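You operate a simulated robot arm through the tools that you are given. There is no shell and no other tool. Be economical: measure what you need, move in short steps, check, and stop when the job is done.

You are at the controls of a simulated robot arm. One attempt, no reset.

TASK
Take the brown slat and leave it on the top of the island bench.
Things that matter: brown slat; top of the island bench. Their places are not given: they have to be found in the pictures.

Only the result counts: the job must be done as asked and must still hold three seconds after the hand-in. Knocking over, shifting, dropping, spilling or breaking anything else fails it.

THE ROBOT
A 7-joint arm with a two-finger parallel gripper, fixed in place. Base frame: the origin is at the foot of the arm, x ahead of it, y to its left, z up; the work surface is at about z = 0. Lengths are in mm, angles in rad, forces in N, time in s.
With the tool pointing down near the work surface it reaches from about 220 to 580 mm from the base axis. Its first joint turns from -1.152 to 1.152 rad. Payload 2.5 kg.
Tool frame: the origin (TCP) lies between the finger pads and is the grasp point; the fingertips stand 23 mm ahead of it; z points along the fingers, y is the line along which they close. Largest opening 94 mm; finger width 38, thickness 10; the body of the gripper, 54 by 96 mm, starts 39 mm behind the TCP.
Orientation is told as [roll, pitch, yaw] about the base's x, y, z axes, in that order, counted from this pose: with the fingers straight down and closing along the base's y, the tool's x points along the base's -x, its y along +y and its z along -z.

THE INTERFACE
- The arm moves only by the tool drive_tool. Its argument "increments" is a list of rows, each a list of 7 numbers: the shift along the base's x, y, z in units of 50 mm (1.0 is 50 mm), then the turn, a rotation vector about the base's x, y, z in units of 5 degrees (1.0 is 5 degrees), then the closure in counts, from 0 (fully open) to 255 (shut). In form: [[tx, ty, tz, wx, wy, wz, grip], ...]. A call has 1 to 20 rows; each row shifts and turns the commanded pose from where the row before left it. A call with a number of a shift or a turn outside -1 to 1 is refused whole. Rows are played at 5 a second. More than 50 mm and 0.15 rad between two rows, or a gripper value outside its range, and nothing of the call is played. A pose out of reach is approached as far as the arm can. The call stops where the force on the tool passes 40 N (or 10 N more than at its start, if that is more) or the arm is blocked; 0.2 s more then pass. Each finger travels about 108 mm/s and halts on what it meets, pressing with about 23 N; the grip force reading is that of the motor and also rises with nothing between the fingers. The clock runs only during rows and for 0.2 s after the last one: add rows that do not move to give the fingers time. The reply holds the time, the measured pose of the TCP, the force on the tool along the base axes, the opening and the grip force, in the units named above and with some noise.
- Cameras (640 x 400 px; columns grow to the right, rows downward): "scene" is fixed at [108.1, -404.8, 530.3]; the picture's right is [0.88, -0.47, 0.00], its down [-0.32, -0.61, -0.73] and it looks along [0.34, 0.64, -0.69] (base axes); focal length 267 px, centre (320, 200). "wrist" rides on the gripper at [-39, 0, -44] in the tool frame; the picture's right is [0.00, -1.00, 0.00], its down [0.97, 0.00, -0.24] and it looks along [0.24, 0.00, 0.97] (tool axes); focal length 218 px, centre (320, 200).
- camera(camera): a new picture of that camera. No time passes.
- measure_at(camera, pixels): there is no depth. For up to 12 entries [column, row, z] of the newest picture of that camera ("zoom" is the newest enlarged one), the place [x, y] in the base frame at which the ray of that pixel passes the height z, good to about 3 mm. No time passes.
- close_up(camera, box): a new picture of the part [left, top, right, bottom] of that camera's present view, enlarged. No time passes.
- job_done(): hands the job in; it is judged then, once.

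Go step by step. Measure first, check grasps and placings, and put right what went wrong. The budget is 60 turns and 26 pictures, counting those below and the enlarged ones. Unless the task says otherwise, let go and move clear before handing in, and close with one line.

The tools are called after ">>>" as a command line: name --pt "numbers of a row" for each row, then --argument value for the rest, lists and objects as JSON in quotes. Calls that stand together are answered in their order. drive_tool: Moves the arm, as the interface text tells. Its arguments: {"type":"object","properties":{"increments":{"type":"array","items":{"type":"array","items":{"type":"number"}}}},"required":["increments"]} The other tools are called the same way: camera (camera) takes a picture; measure_at (camera, pixels) gives the place at which the rays of pixels pass given heights; close_up (camera, box) takes an enlarged picture of a part of a camera's view; job_done () hands the job in.

At the start:

```text
time: 0.0
ee_pos: [373.5, 65.4, 305.2]
orientation: [0.001, -0.001, 0.0]
wrist_force: [0.0, 0.6, 0.1]
gripper_width: 94.0
gripper_force: 0.0
```

scene: 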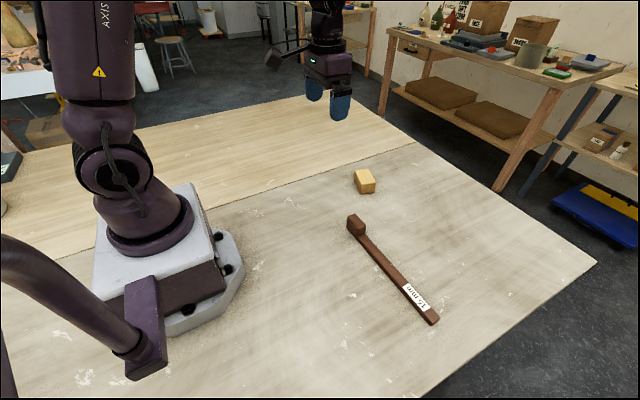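
wrist: 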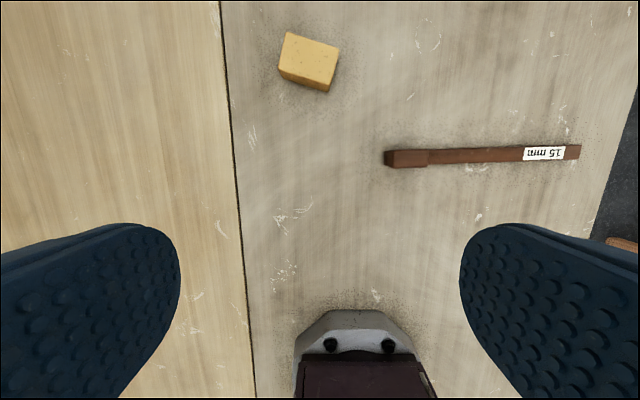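

The brown slat lies on the grey surface around scene pixels (355,222)-(432,320), with a thick end block. A pale wooden surface begins beyond a seam. I'll look closer at both to tell which is the island bench.

>>> close_up --camera "scene" --box '[320, 150, 480, 340]'

>>> close_up --camera "scene" --box '[0, 60, 430, 270]'

>>> measure_at --camera "wrist" --pixels '[[386, 160, 0], [386, 160, 25], [428, 157, 10], [580, 152, 10], [580, 152, 0], [220, 5, 0], [255, 395, 0], [308, 60, 20]]'

>>> measure_at --camera "scene" --pixels '[[355, 235, 0], [348, 217, 25], [433, 325, 0], [415, 142, 0], [200, 205, 0], [597, 262, 0], [300, 95, 0], [365, 193, 0]]'

```text
2.11 times, centred on (400, 245) of scene
```

zoom: 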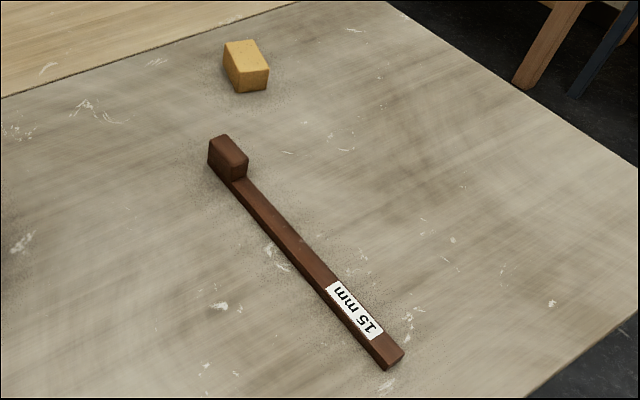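

```text
1.49 times, centred on (215, 165) of scene
```

zoom: 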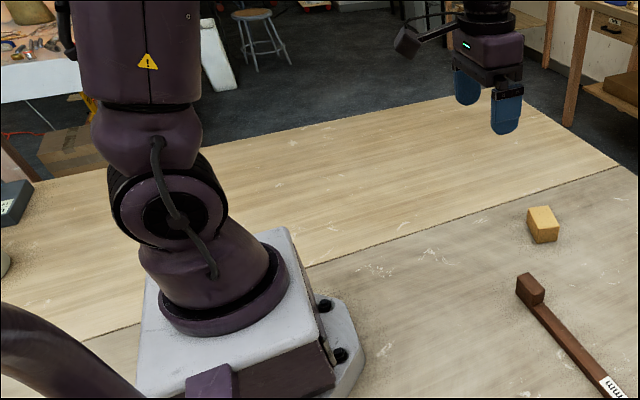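

```text
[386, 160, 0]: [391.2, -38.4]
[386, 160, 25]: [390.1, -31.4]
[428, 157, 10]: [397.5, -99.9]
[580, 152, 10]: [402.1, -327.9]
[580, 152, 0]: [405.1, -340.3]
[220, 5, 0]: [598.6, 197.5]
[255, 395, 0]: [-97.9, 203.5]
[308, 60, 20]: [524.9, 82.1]
```

```text
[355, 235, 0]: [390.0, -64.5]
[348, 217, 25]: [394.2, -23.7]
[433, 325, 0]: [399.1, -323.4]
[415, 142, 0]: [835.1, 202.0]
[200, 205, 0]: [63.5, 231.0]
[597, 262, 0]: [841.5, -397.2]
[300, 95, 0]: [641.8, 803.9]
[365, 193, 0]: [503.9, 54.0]
```

The slat runs nearly along y at x≈390–402, from y≈-33 to y≈-325, with its head at the +y end. The pale bench lies beyond the seam at y≈200, but its height is unknown. I'll move above it and use parallax to find the height.

>>> drive_tool --pt "0 0.8 0.3 0 0 0 0" --pt "0 0.8 0.3 0 0 0 0" --pt "0 0.8 0.3 0 0 0 0" --pt "0 0.8 0 0 0 0 0" --pt "0 0.8 0 0 0 0 0" --pt "0 0 0 0 0 0 0"

>>> camera --camera "wrist"

>>> camera --camera "scene"

```text
time: 1.4
ee_pos: [373.7, 263.0, 348.8]
orientation: [0.0, 0.0, 0.0]
wrist_force: [-1.2, -0.3, 0.4]
gripper_width: 93.9
gripper_force: 0.0
```

```text
21 pictures are left
```

wrist: 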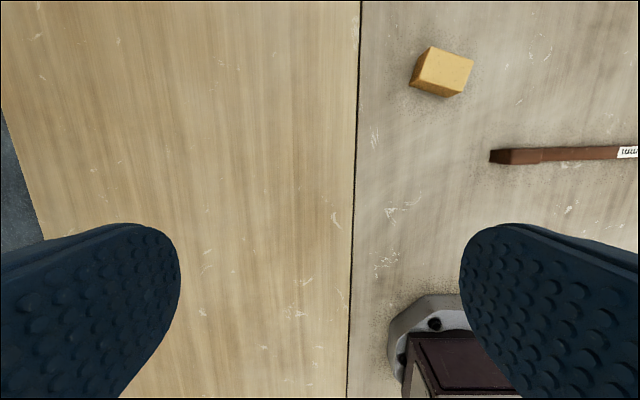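

```text
20 pictures are left
```

scene: 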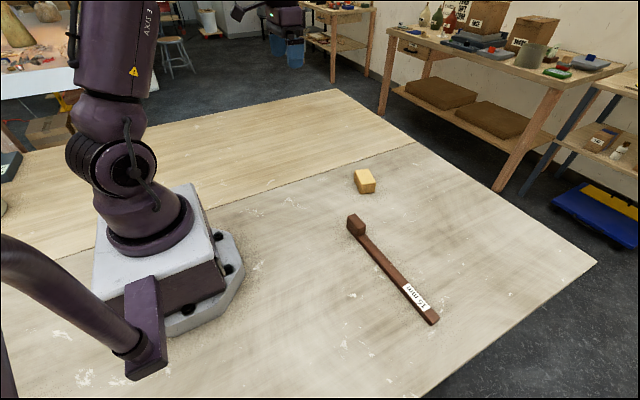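

I can see the pale bench in both views, so I'll compare its far edge and the seam at several candidate heights.

>>> close_up --camera "scene" --box '[200, 80, 420, 215]'

>>> close_up --camera "wrist" --box '[180, 180, 420, 330]'

>>> measure_at --camera "wrist" --pixels '[[2, 110, 0], [39, 238, 0], [2, 110, -60], [39, 238, -60], [2, 110, 40], [39, 238, 40], [360, 20, 0], [350, 340, 0]]'

>>> measure_at --camera "scene" --pixels '[[335, 89, 0], [240, 106, 0], [335, 89, -60], [240, 106, -60], [335, 89, 40], [240, 106, 40], [310, 176, 0], [385, 152, 0]]'

```text
2.91 times, centred on (310, 148) of scene
```

zoom: 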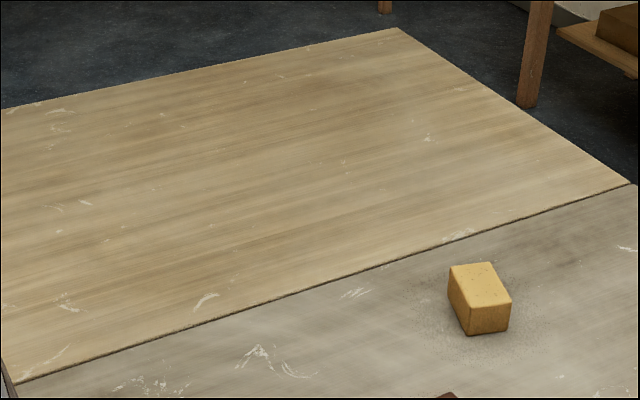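

```text
2.67 times, centred on (300, 255) of wrist
```

zoom: 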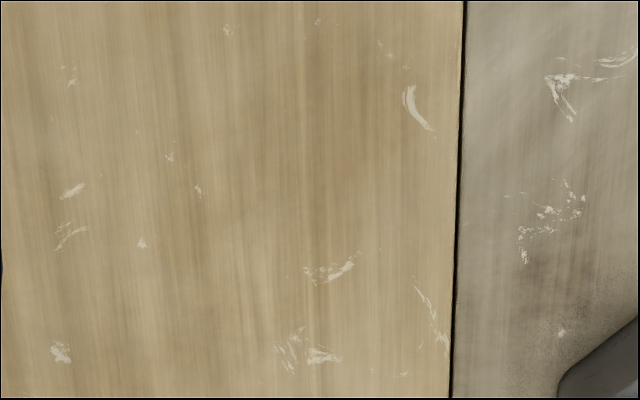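

```text
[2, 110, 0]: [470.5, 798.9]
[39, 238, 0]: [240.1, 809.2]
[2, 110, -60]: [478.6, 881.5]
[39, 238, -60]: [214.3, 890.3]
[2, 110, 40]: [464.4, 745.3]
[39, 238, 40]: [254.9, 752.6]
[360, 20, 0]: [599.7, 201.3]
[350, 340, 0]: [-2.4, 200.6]
```

```text
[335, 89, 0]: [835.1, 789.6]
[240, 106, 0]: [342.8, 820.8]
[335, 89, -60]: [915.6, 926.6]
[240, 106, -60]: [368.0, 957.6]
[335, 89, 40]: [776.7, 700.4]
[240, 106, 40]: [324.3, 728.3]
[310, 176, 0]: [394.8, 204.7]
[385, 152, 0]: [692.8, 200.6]
```

The far edge agrees at y≈800 for z=0 in both views, so the pale bench is near z=0. I'll check this with the curved scratch and measure the slat more closely.

>>> measure_at --camera "scene" --pixels '[[270.4, 183, 0], [270.4, 183, -15], [270.4, 183, 15]]'

>>> measure_at --camera "wrist" --pixels '[[335.4, 220.4, 0], [335.4, 220.4, -15], [335.4, 220.4, 15]]'

>>> drive_tool --pt "0 -1 0 0 0 -1 0" --pt "0 -1 0 0 0 -1 0" --pt "0 -1 0 0 0 -1 0" --pt "0 -1 0 0 0 -1 0" --pt "0 -1 0 0 0 -1 0" --pt "0 -1 0 0 0 -1 0" --pt "0 -1 0 0 0 -1 0" --pt "0 -0.8 0 0 0 -1 0" --pt "0 0 0 0 0 -1 0" --pt "0 0 0 0 0 -1 0" --pt "0 0 0 0 0 -1 0" --pt "0 0 0 0 0 -1 0" --pt "0 0 0 0 0 -1 0" --pt "0 0 0 0 0 -1 0" --pt "0 0 0 0 0 -1 0" --pt "0 0 0 0 0 -1 0" --pt "0 0 0 0 0 -1 0" --pt "0 0 0 0 0 -1 0" --pt "0 0 0 0 0 0 0"

>>> camera --camera "wrist"

```text
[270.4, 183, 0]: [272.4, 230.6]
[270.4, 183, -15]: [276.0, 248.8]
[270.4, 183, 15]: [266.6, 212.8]
```

```text
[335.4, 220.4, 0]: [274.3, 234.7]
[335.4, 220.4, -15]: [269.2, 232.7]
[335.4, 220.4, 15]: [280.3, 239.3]
```

```text
time: 5.4
ee_pos: [376.1, -125.7, 349.2]
orientation: [0.001, 0.0, -1.574]
wrist_force: [0.2, 0.2, 0.3]
gripper_width: 93.8
gripper_force: 0.0
```

```text
17 pictures are left
```

wrist: 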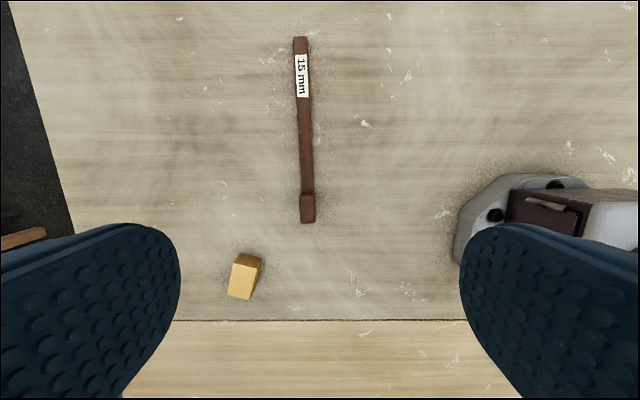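

The bench is confirmed at z≈0. The slat now appears from (300,38) to (307,222), and I'll measure its outline.

>>> close_up --camera "wrist" --box '[200, 25, 400, 235]'

>>> measure_at --camera "wrist" --pixels '[[293, 46, 15], [308, 46, 15], [299, 180, 15], [313, 180, 15], [307, 222, 0], [307, 193, 30], [300, 38, 15], [299, 150, 15], [312, 150, 15]]'

```text
1.90 times, centred on (300, 130) of wrist
```

zoom: 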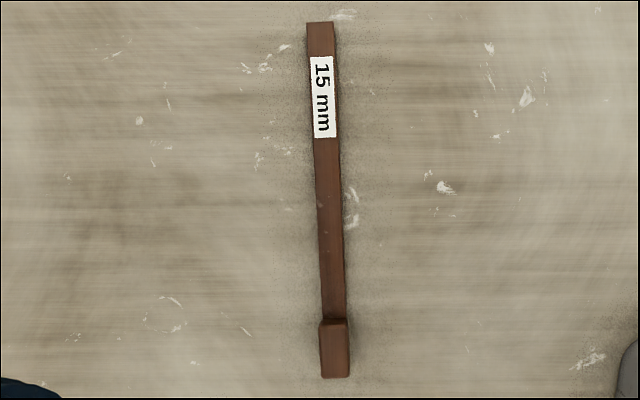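

```text
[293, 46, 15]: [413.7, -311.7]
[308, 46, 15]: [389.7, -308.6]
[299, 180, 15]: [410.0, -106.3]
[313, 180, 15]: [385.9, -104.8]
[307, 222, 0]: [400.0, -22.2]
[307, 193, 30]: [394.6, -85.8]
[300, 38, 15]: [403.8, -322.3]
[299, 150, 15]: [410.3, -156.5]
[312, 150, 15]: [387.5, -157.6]
```

At y≈-150 the slat axis is at x≈399, it is turned about +1.25°, and the bar is about 23 mm wide. The balance point should be near y=-150, so I'll line up there and descend to z≈90.

>>> drive_tool --pt "0.46 -0.5 0 0 0 0.25 0" --pt "0 0 -1 0 0 0 0" --pt "0 0 -1 0 0 0 0" --pt "0 0 -1 0 0 0 0" --pt "0 0 -1 0 0 0 0" --pt "0 0 -1 0 0 0 0" --pt "0 0 -0.2 0 0 0 0" --pt "0 0 0 0 0 0 0"

>>> camera --camera "wrist"

>>> camera --camera "scene"

```text
time: 7.2
ee_pos: [399.2, -148.4, 89.4]
orientation: [0.001, 0.0, -1.548]
wrist_force: [0.1, -0.7, 0.2]
gripper_width: 93.9
gripper_force: 0.2
```

```text
15 pictures are left
```

wrist: 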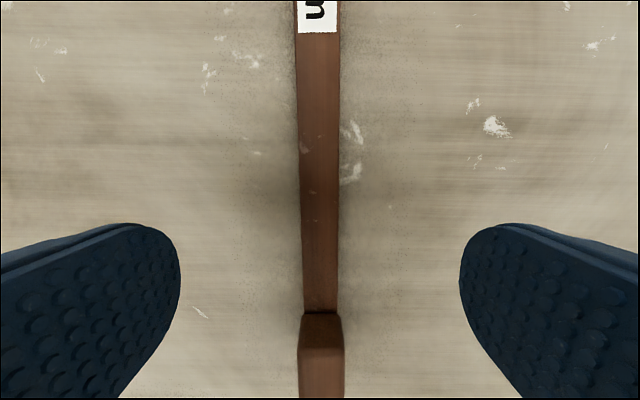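

```text
14 pictures are left
```

scene: 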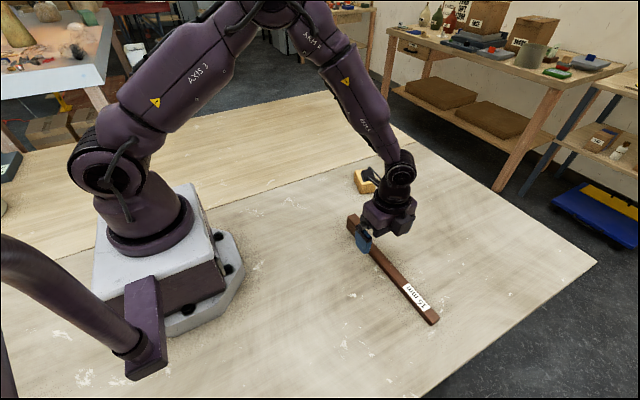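

The fingers straddle the bar, which is centred at column 320. I'll measure where the head begins.

>>> measure_at --camera "wrist" --pixels '[[320, 312, 15], [320, 347, 30], [320, 347, 40], [300, 250, 15], [339, 250, 15], [299, 150, 15], [339, 150, 15]]'

```text
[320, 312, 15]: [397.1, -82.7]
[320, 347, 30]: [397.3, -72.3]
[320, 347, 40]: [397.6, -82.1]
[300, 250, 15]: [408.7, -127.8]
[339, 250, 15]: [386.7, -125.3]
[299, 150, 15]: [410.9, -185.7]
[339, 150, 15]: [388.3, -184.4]
```

The head starts at y≈-83, so the fingers (y -129 to -167) are clear of it. I'll go down to z≈26, close, and wait.

>>> drive_tool --pt "0 0 -0.6 0 0 0 0" --pt "0 0 -0.4 0 0 0 0" --pt "0 0 -0.27 0 0 0 0" --pt "0 0 0 0 0 0 0" --pt "0 0 0 0 0 0 150" --pt "0 0 0 0 0 0 255" --pt "0 0 0 0 0 0 255" --pt "0 0 0 0 0 0 255" --pt "0 0 0 0 0 0 255"

```text
time: 9.2
ee_pos: [398.7, -149.5, 23.8]
orientation: [0.0, 0.0, -1.55]
wrist_force: [-0.5, -0.1, 0.1]
gripper_width: 21.4
gripper_force: 22.7
```

Gripped at 21.4 mm with 22.7 N. I'll lift a little and check that it's level.

>>> drive_tool --pt "0 0 0.3 0 0 0 255" --pt "0 0 0.5 0 0 0 255" --pt "0 0 0.5 0 0 0 255" --pt "0 0 0 0 0 0 255" --pt "0 0 0 0 0 0 255"

>>> close_up --camera "scene" --box '[300, 140, 480, 340]'

>>> camera --camera "wrist"

```text
time: 10.4
ee_pos: [397.0, -149.6, 93.0]
orientation: [0.0, 0.0, -1.547]
wrist_force: [-0.3, -0.5, -2.0]
gripper_width: 21.9
gripper_force: 22.8
```

```text
2.00 times, centred on (390, 240) of scene
```

zoom: 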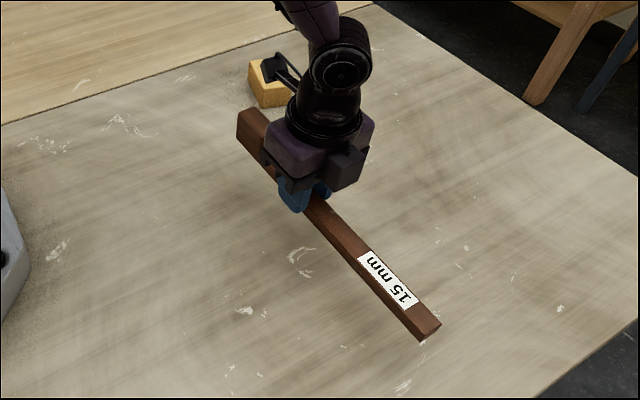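

```text
12 pictures are left
```

wrist: 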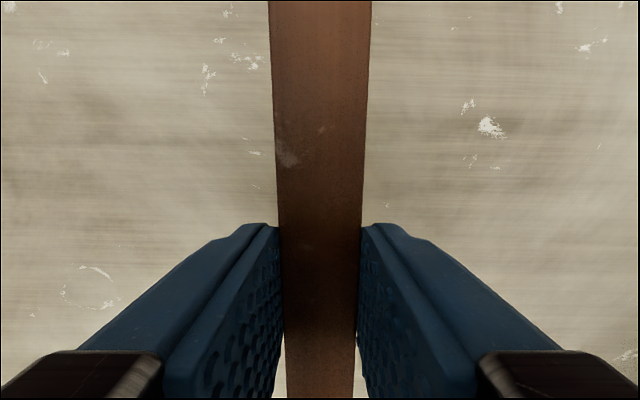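

The lift shows about 2 N of weight and the bar is level and held. I'll raise it to z≈193, then carry it to about (380,300) while turning it to lie along x.

>>> drive_tool --pt "0 0 0.7 0 0 0 255" --pt "0 0 0.7 0 0 0 255" --pt "0 0 0.6 0 0 0 255" --pt "0 0 0 0 0 0 255"

>>> drive_tool --pt "0 0.5 0 0 0 0.985 255" --pt "0 0.5 0 0 0 0.985 255" --pt "0 0.5 0 0 0 0.985 255" --pt "0 0.5 0 0 0 0.985 255" --pt "0 0.5 0 0 0 0.985 255" --pt "0 0.5 0 0 0 0.985 255" --pt "0 0.5 0 0 0 0.985 255" --pt "0 0.5 0 0 0 0.985 255" --pt "0 0.5 0 0 0 0.985 255" --pt "0 0.5 0 0 0 0.985 255" --pt "0 0.5 0 0 0 0.985 255" --pt "0 0.5 0 0 0 0.985 255" --pt "-0.1 0.5 0 0 0 0.985 255" --pt "-0.1 0.5 0 0 0 0.985 255" --pt "-0.1 0.5 0 0 0 0.985 255" --pt "0 0.5 0 0 0 0.985 255" --pt "0 0.5 0 0 0 0.985 255" --pt "0 0.5 0 0 0 0.985 255" --pt "0 0 0 0 0 0 255" --pt "0 0 0 0 0 0 255"

>>> camera --camera "scene"

>>> camera --camera "wrist"

```text
time: 11.4
ee_pos: [398.8, -150.1, 191.8]
orientation: [0.0, 0.0, -1.551]
wrist_force: [-0.2, -0.1, -1.6]
gripper_width: 21.5
gripper_force: 22.9
```

```text
time: 15.6
ee_pos: [381.7, 298.9, 192.5]
orientation: [0.0, -0.001, -0.003]
wrist_force: [-0.3, -0.4, -1.6]
gripper_width: 21.4
gripper_force: 22.8
```

```text
11 pictures are left
```

scene: 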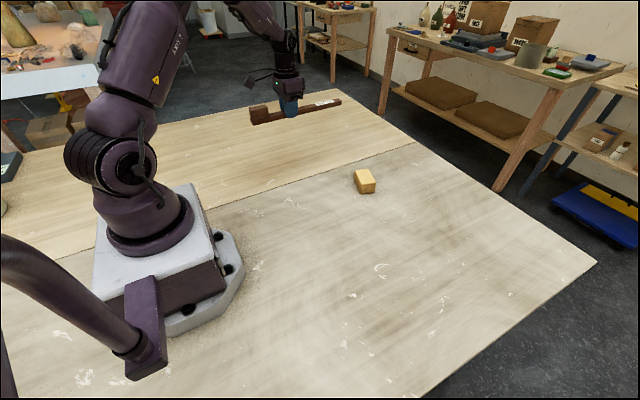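

```text
10 pictures are left
```

wrist: 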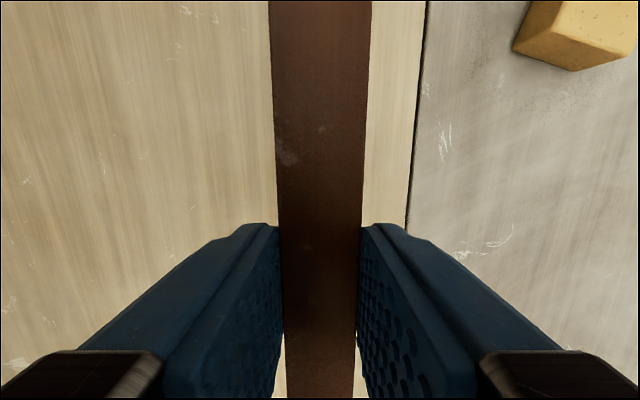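

The slat is level over the pale bench, with the seam at y≈200 well clear. I'll lower it, slowing near the surface.

>>> drive_tool --pt "0 0 -0.8 0 0 0 255" --pt "0 0 -0.8 0 0 0 255" --pt "0 0 -0.8 0 0 0 255" --pt "0 0 -0.4 0 0 0 255" --pt "0 0 -0.2 0 0 0 255" --pt "0 0 -0.1 0 0 0 255" --pt "0 0 -0.1 0 0 0 255" --pt "0 0 -0.1 0 0 0 255" --pt "0 0 0 0 0 0 255" --pt "0 0 0 0 0 0 255"

```text
time: 17.8
ee_pos: [381.9, 300.1, 25.8]
orientation: [0.0, 0.001, -0.004]
wrist_force: [0.3, -0.2, -1.8]
gripper_width: 21.6
gripper_force: 22.9
```

Still carrying the 1.8 N weight, so it has not touched down yet. I'll lower in fine steps.

>>> drive_tool --pt "0 0 -0.02 0 0 0 255" --pt "0 0 -0.02 0 0 0 255" --pt "0 0 0 0 0 0 255"

>>> close_up --camera "scene" --box '[200, 70, 400, 195]'

```text
time: 18.6
ee_pos: [382.8, 300.2, 24.4]
orientation: [0.0, -0.001, -0.003]
wrist_force: [-0.5, -1.1, -1.4]
gripper_width: 21.5
gripper_force: 23.6
```

```text
3.20 times, centred on (300, 132) of scene
```

zoom: 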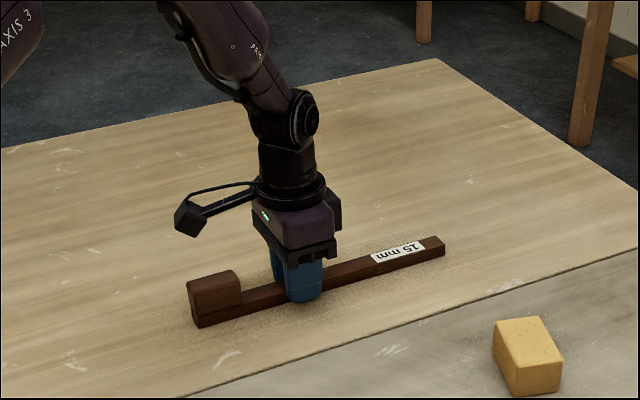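

>>> drive_tool --pt "0 0 -0.03 0 0 0 255" --pt "0 0 -0.02 0 0 0 255" --pt "0 0 0 0 0 0 255"

```text
time: 19.4
ee_pos: [382.2, 300.2, 24.1]
orientation: [0.003, -0.001, -0.004]
wrist_force: [-5.9, -6.2, 23.5]
gripper_width: 21.7
gripper_force: 23.5
```

The upward force of 23 N shows it is in contact. I'll ease back 1 mm, open the fingers gradually, and rise clear.

>>> drive_tool --pt "0 0 0.03 0 0 0 255" --pt "0 0 0 0 0 0 180" --pt "0 0 0 0 0 0 100" --pt "0 0 0 0 0 0 0" --pt "0 0 0 0 0 0 0" --pt "0 0 0 0 0 0 0"

>>> drive_tool --pt "0 0 0.4 0 0 0 0" --pt "0 0 0.8 0 0 0 0" --pt "0 0 0.8 0 0 0 0" --pt "0 0 0.8 0 0 0 0" --pt "0 0 0.8 0 0 0 0" --pt "0 0 0 0 0 0 0"

>>> camera --camera "scene"

>>> camera --camera "wrist"

```text
time: 20.3
ee_pos: [382.2, 295.7, 23.9]
orientation: [-0.009, 0.006, -0.005]
wrist_force: [2.2, -2.4, 4.0]
gripper_width: 93.0
gripper_force: 0.2
stopped in row 4: the force on the tool passed its limit (the readings are from after the stop); the commanded pose is now the measured one
```

```text
time: 21.7
ee_pos: [379.3, 297.1, 203.9]
orientation: [-0.014, 0.009, -0.006]
wrist_force: [0.1, -0.3, 0.6]
gripper_width: 93.9
gripper_force: 0.0
```

```text
8 pictures are left
```

scene: 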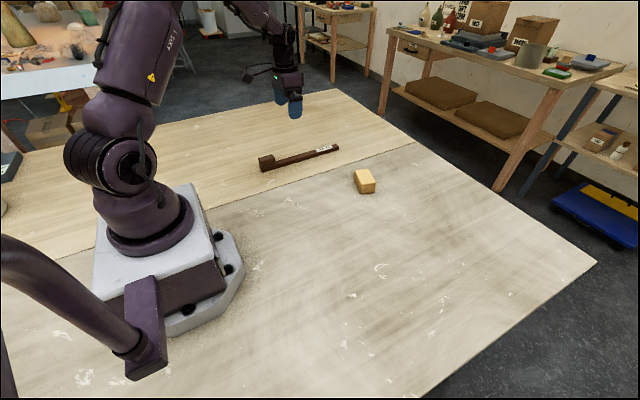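

```text
7 pictures are left
```

wrist: 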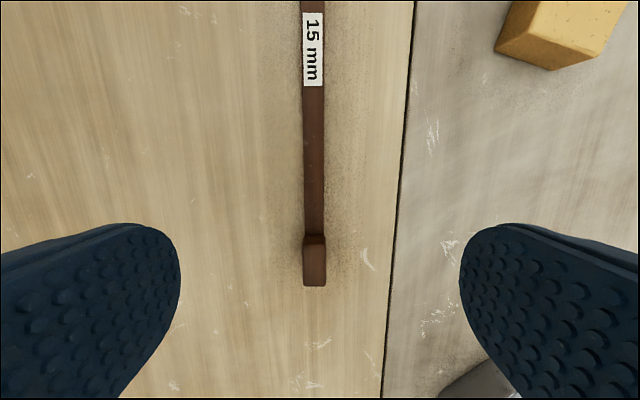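

The slat lies flat on the pale bench, at wrist columns 302–326 with the seam well to its right near column 400. The yellow block has not moved and the gripper is clear, so I'm handing in.

>>> job_done

```text
The job is handed in.
```

I laid the brown slat flat on the pale wooden bench, which I took to be the island bench, then released it, moved the arm clear and handed the job in.
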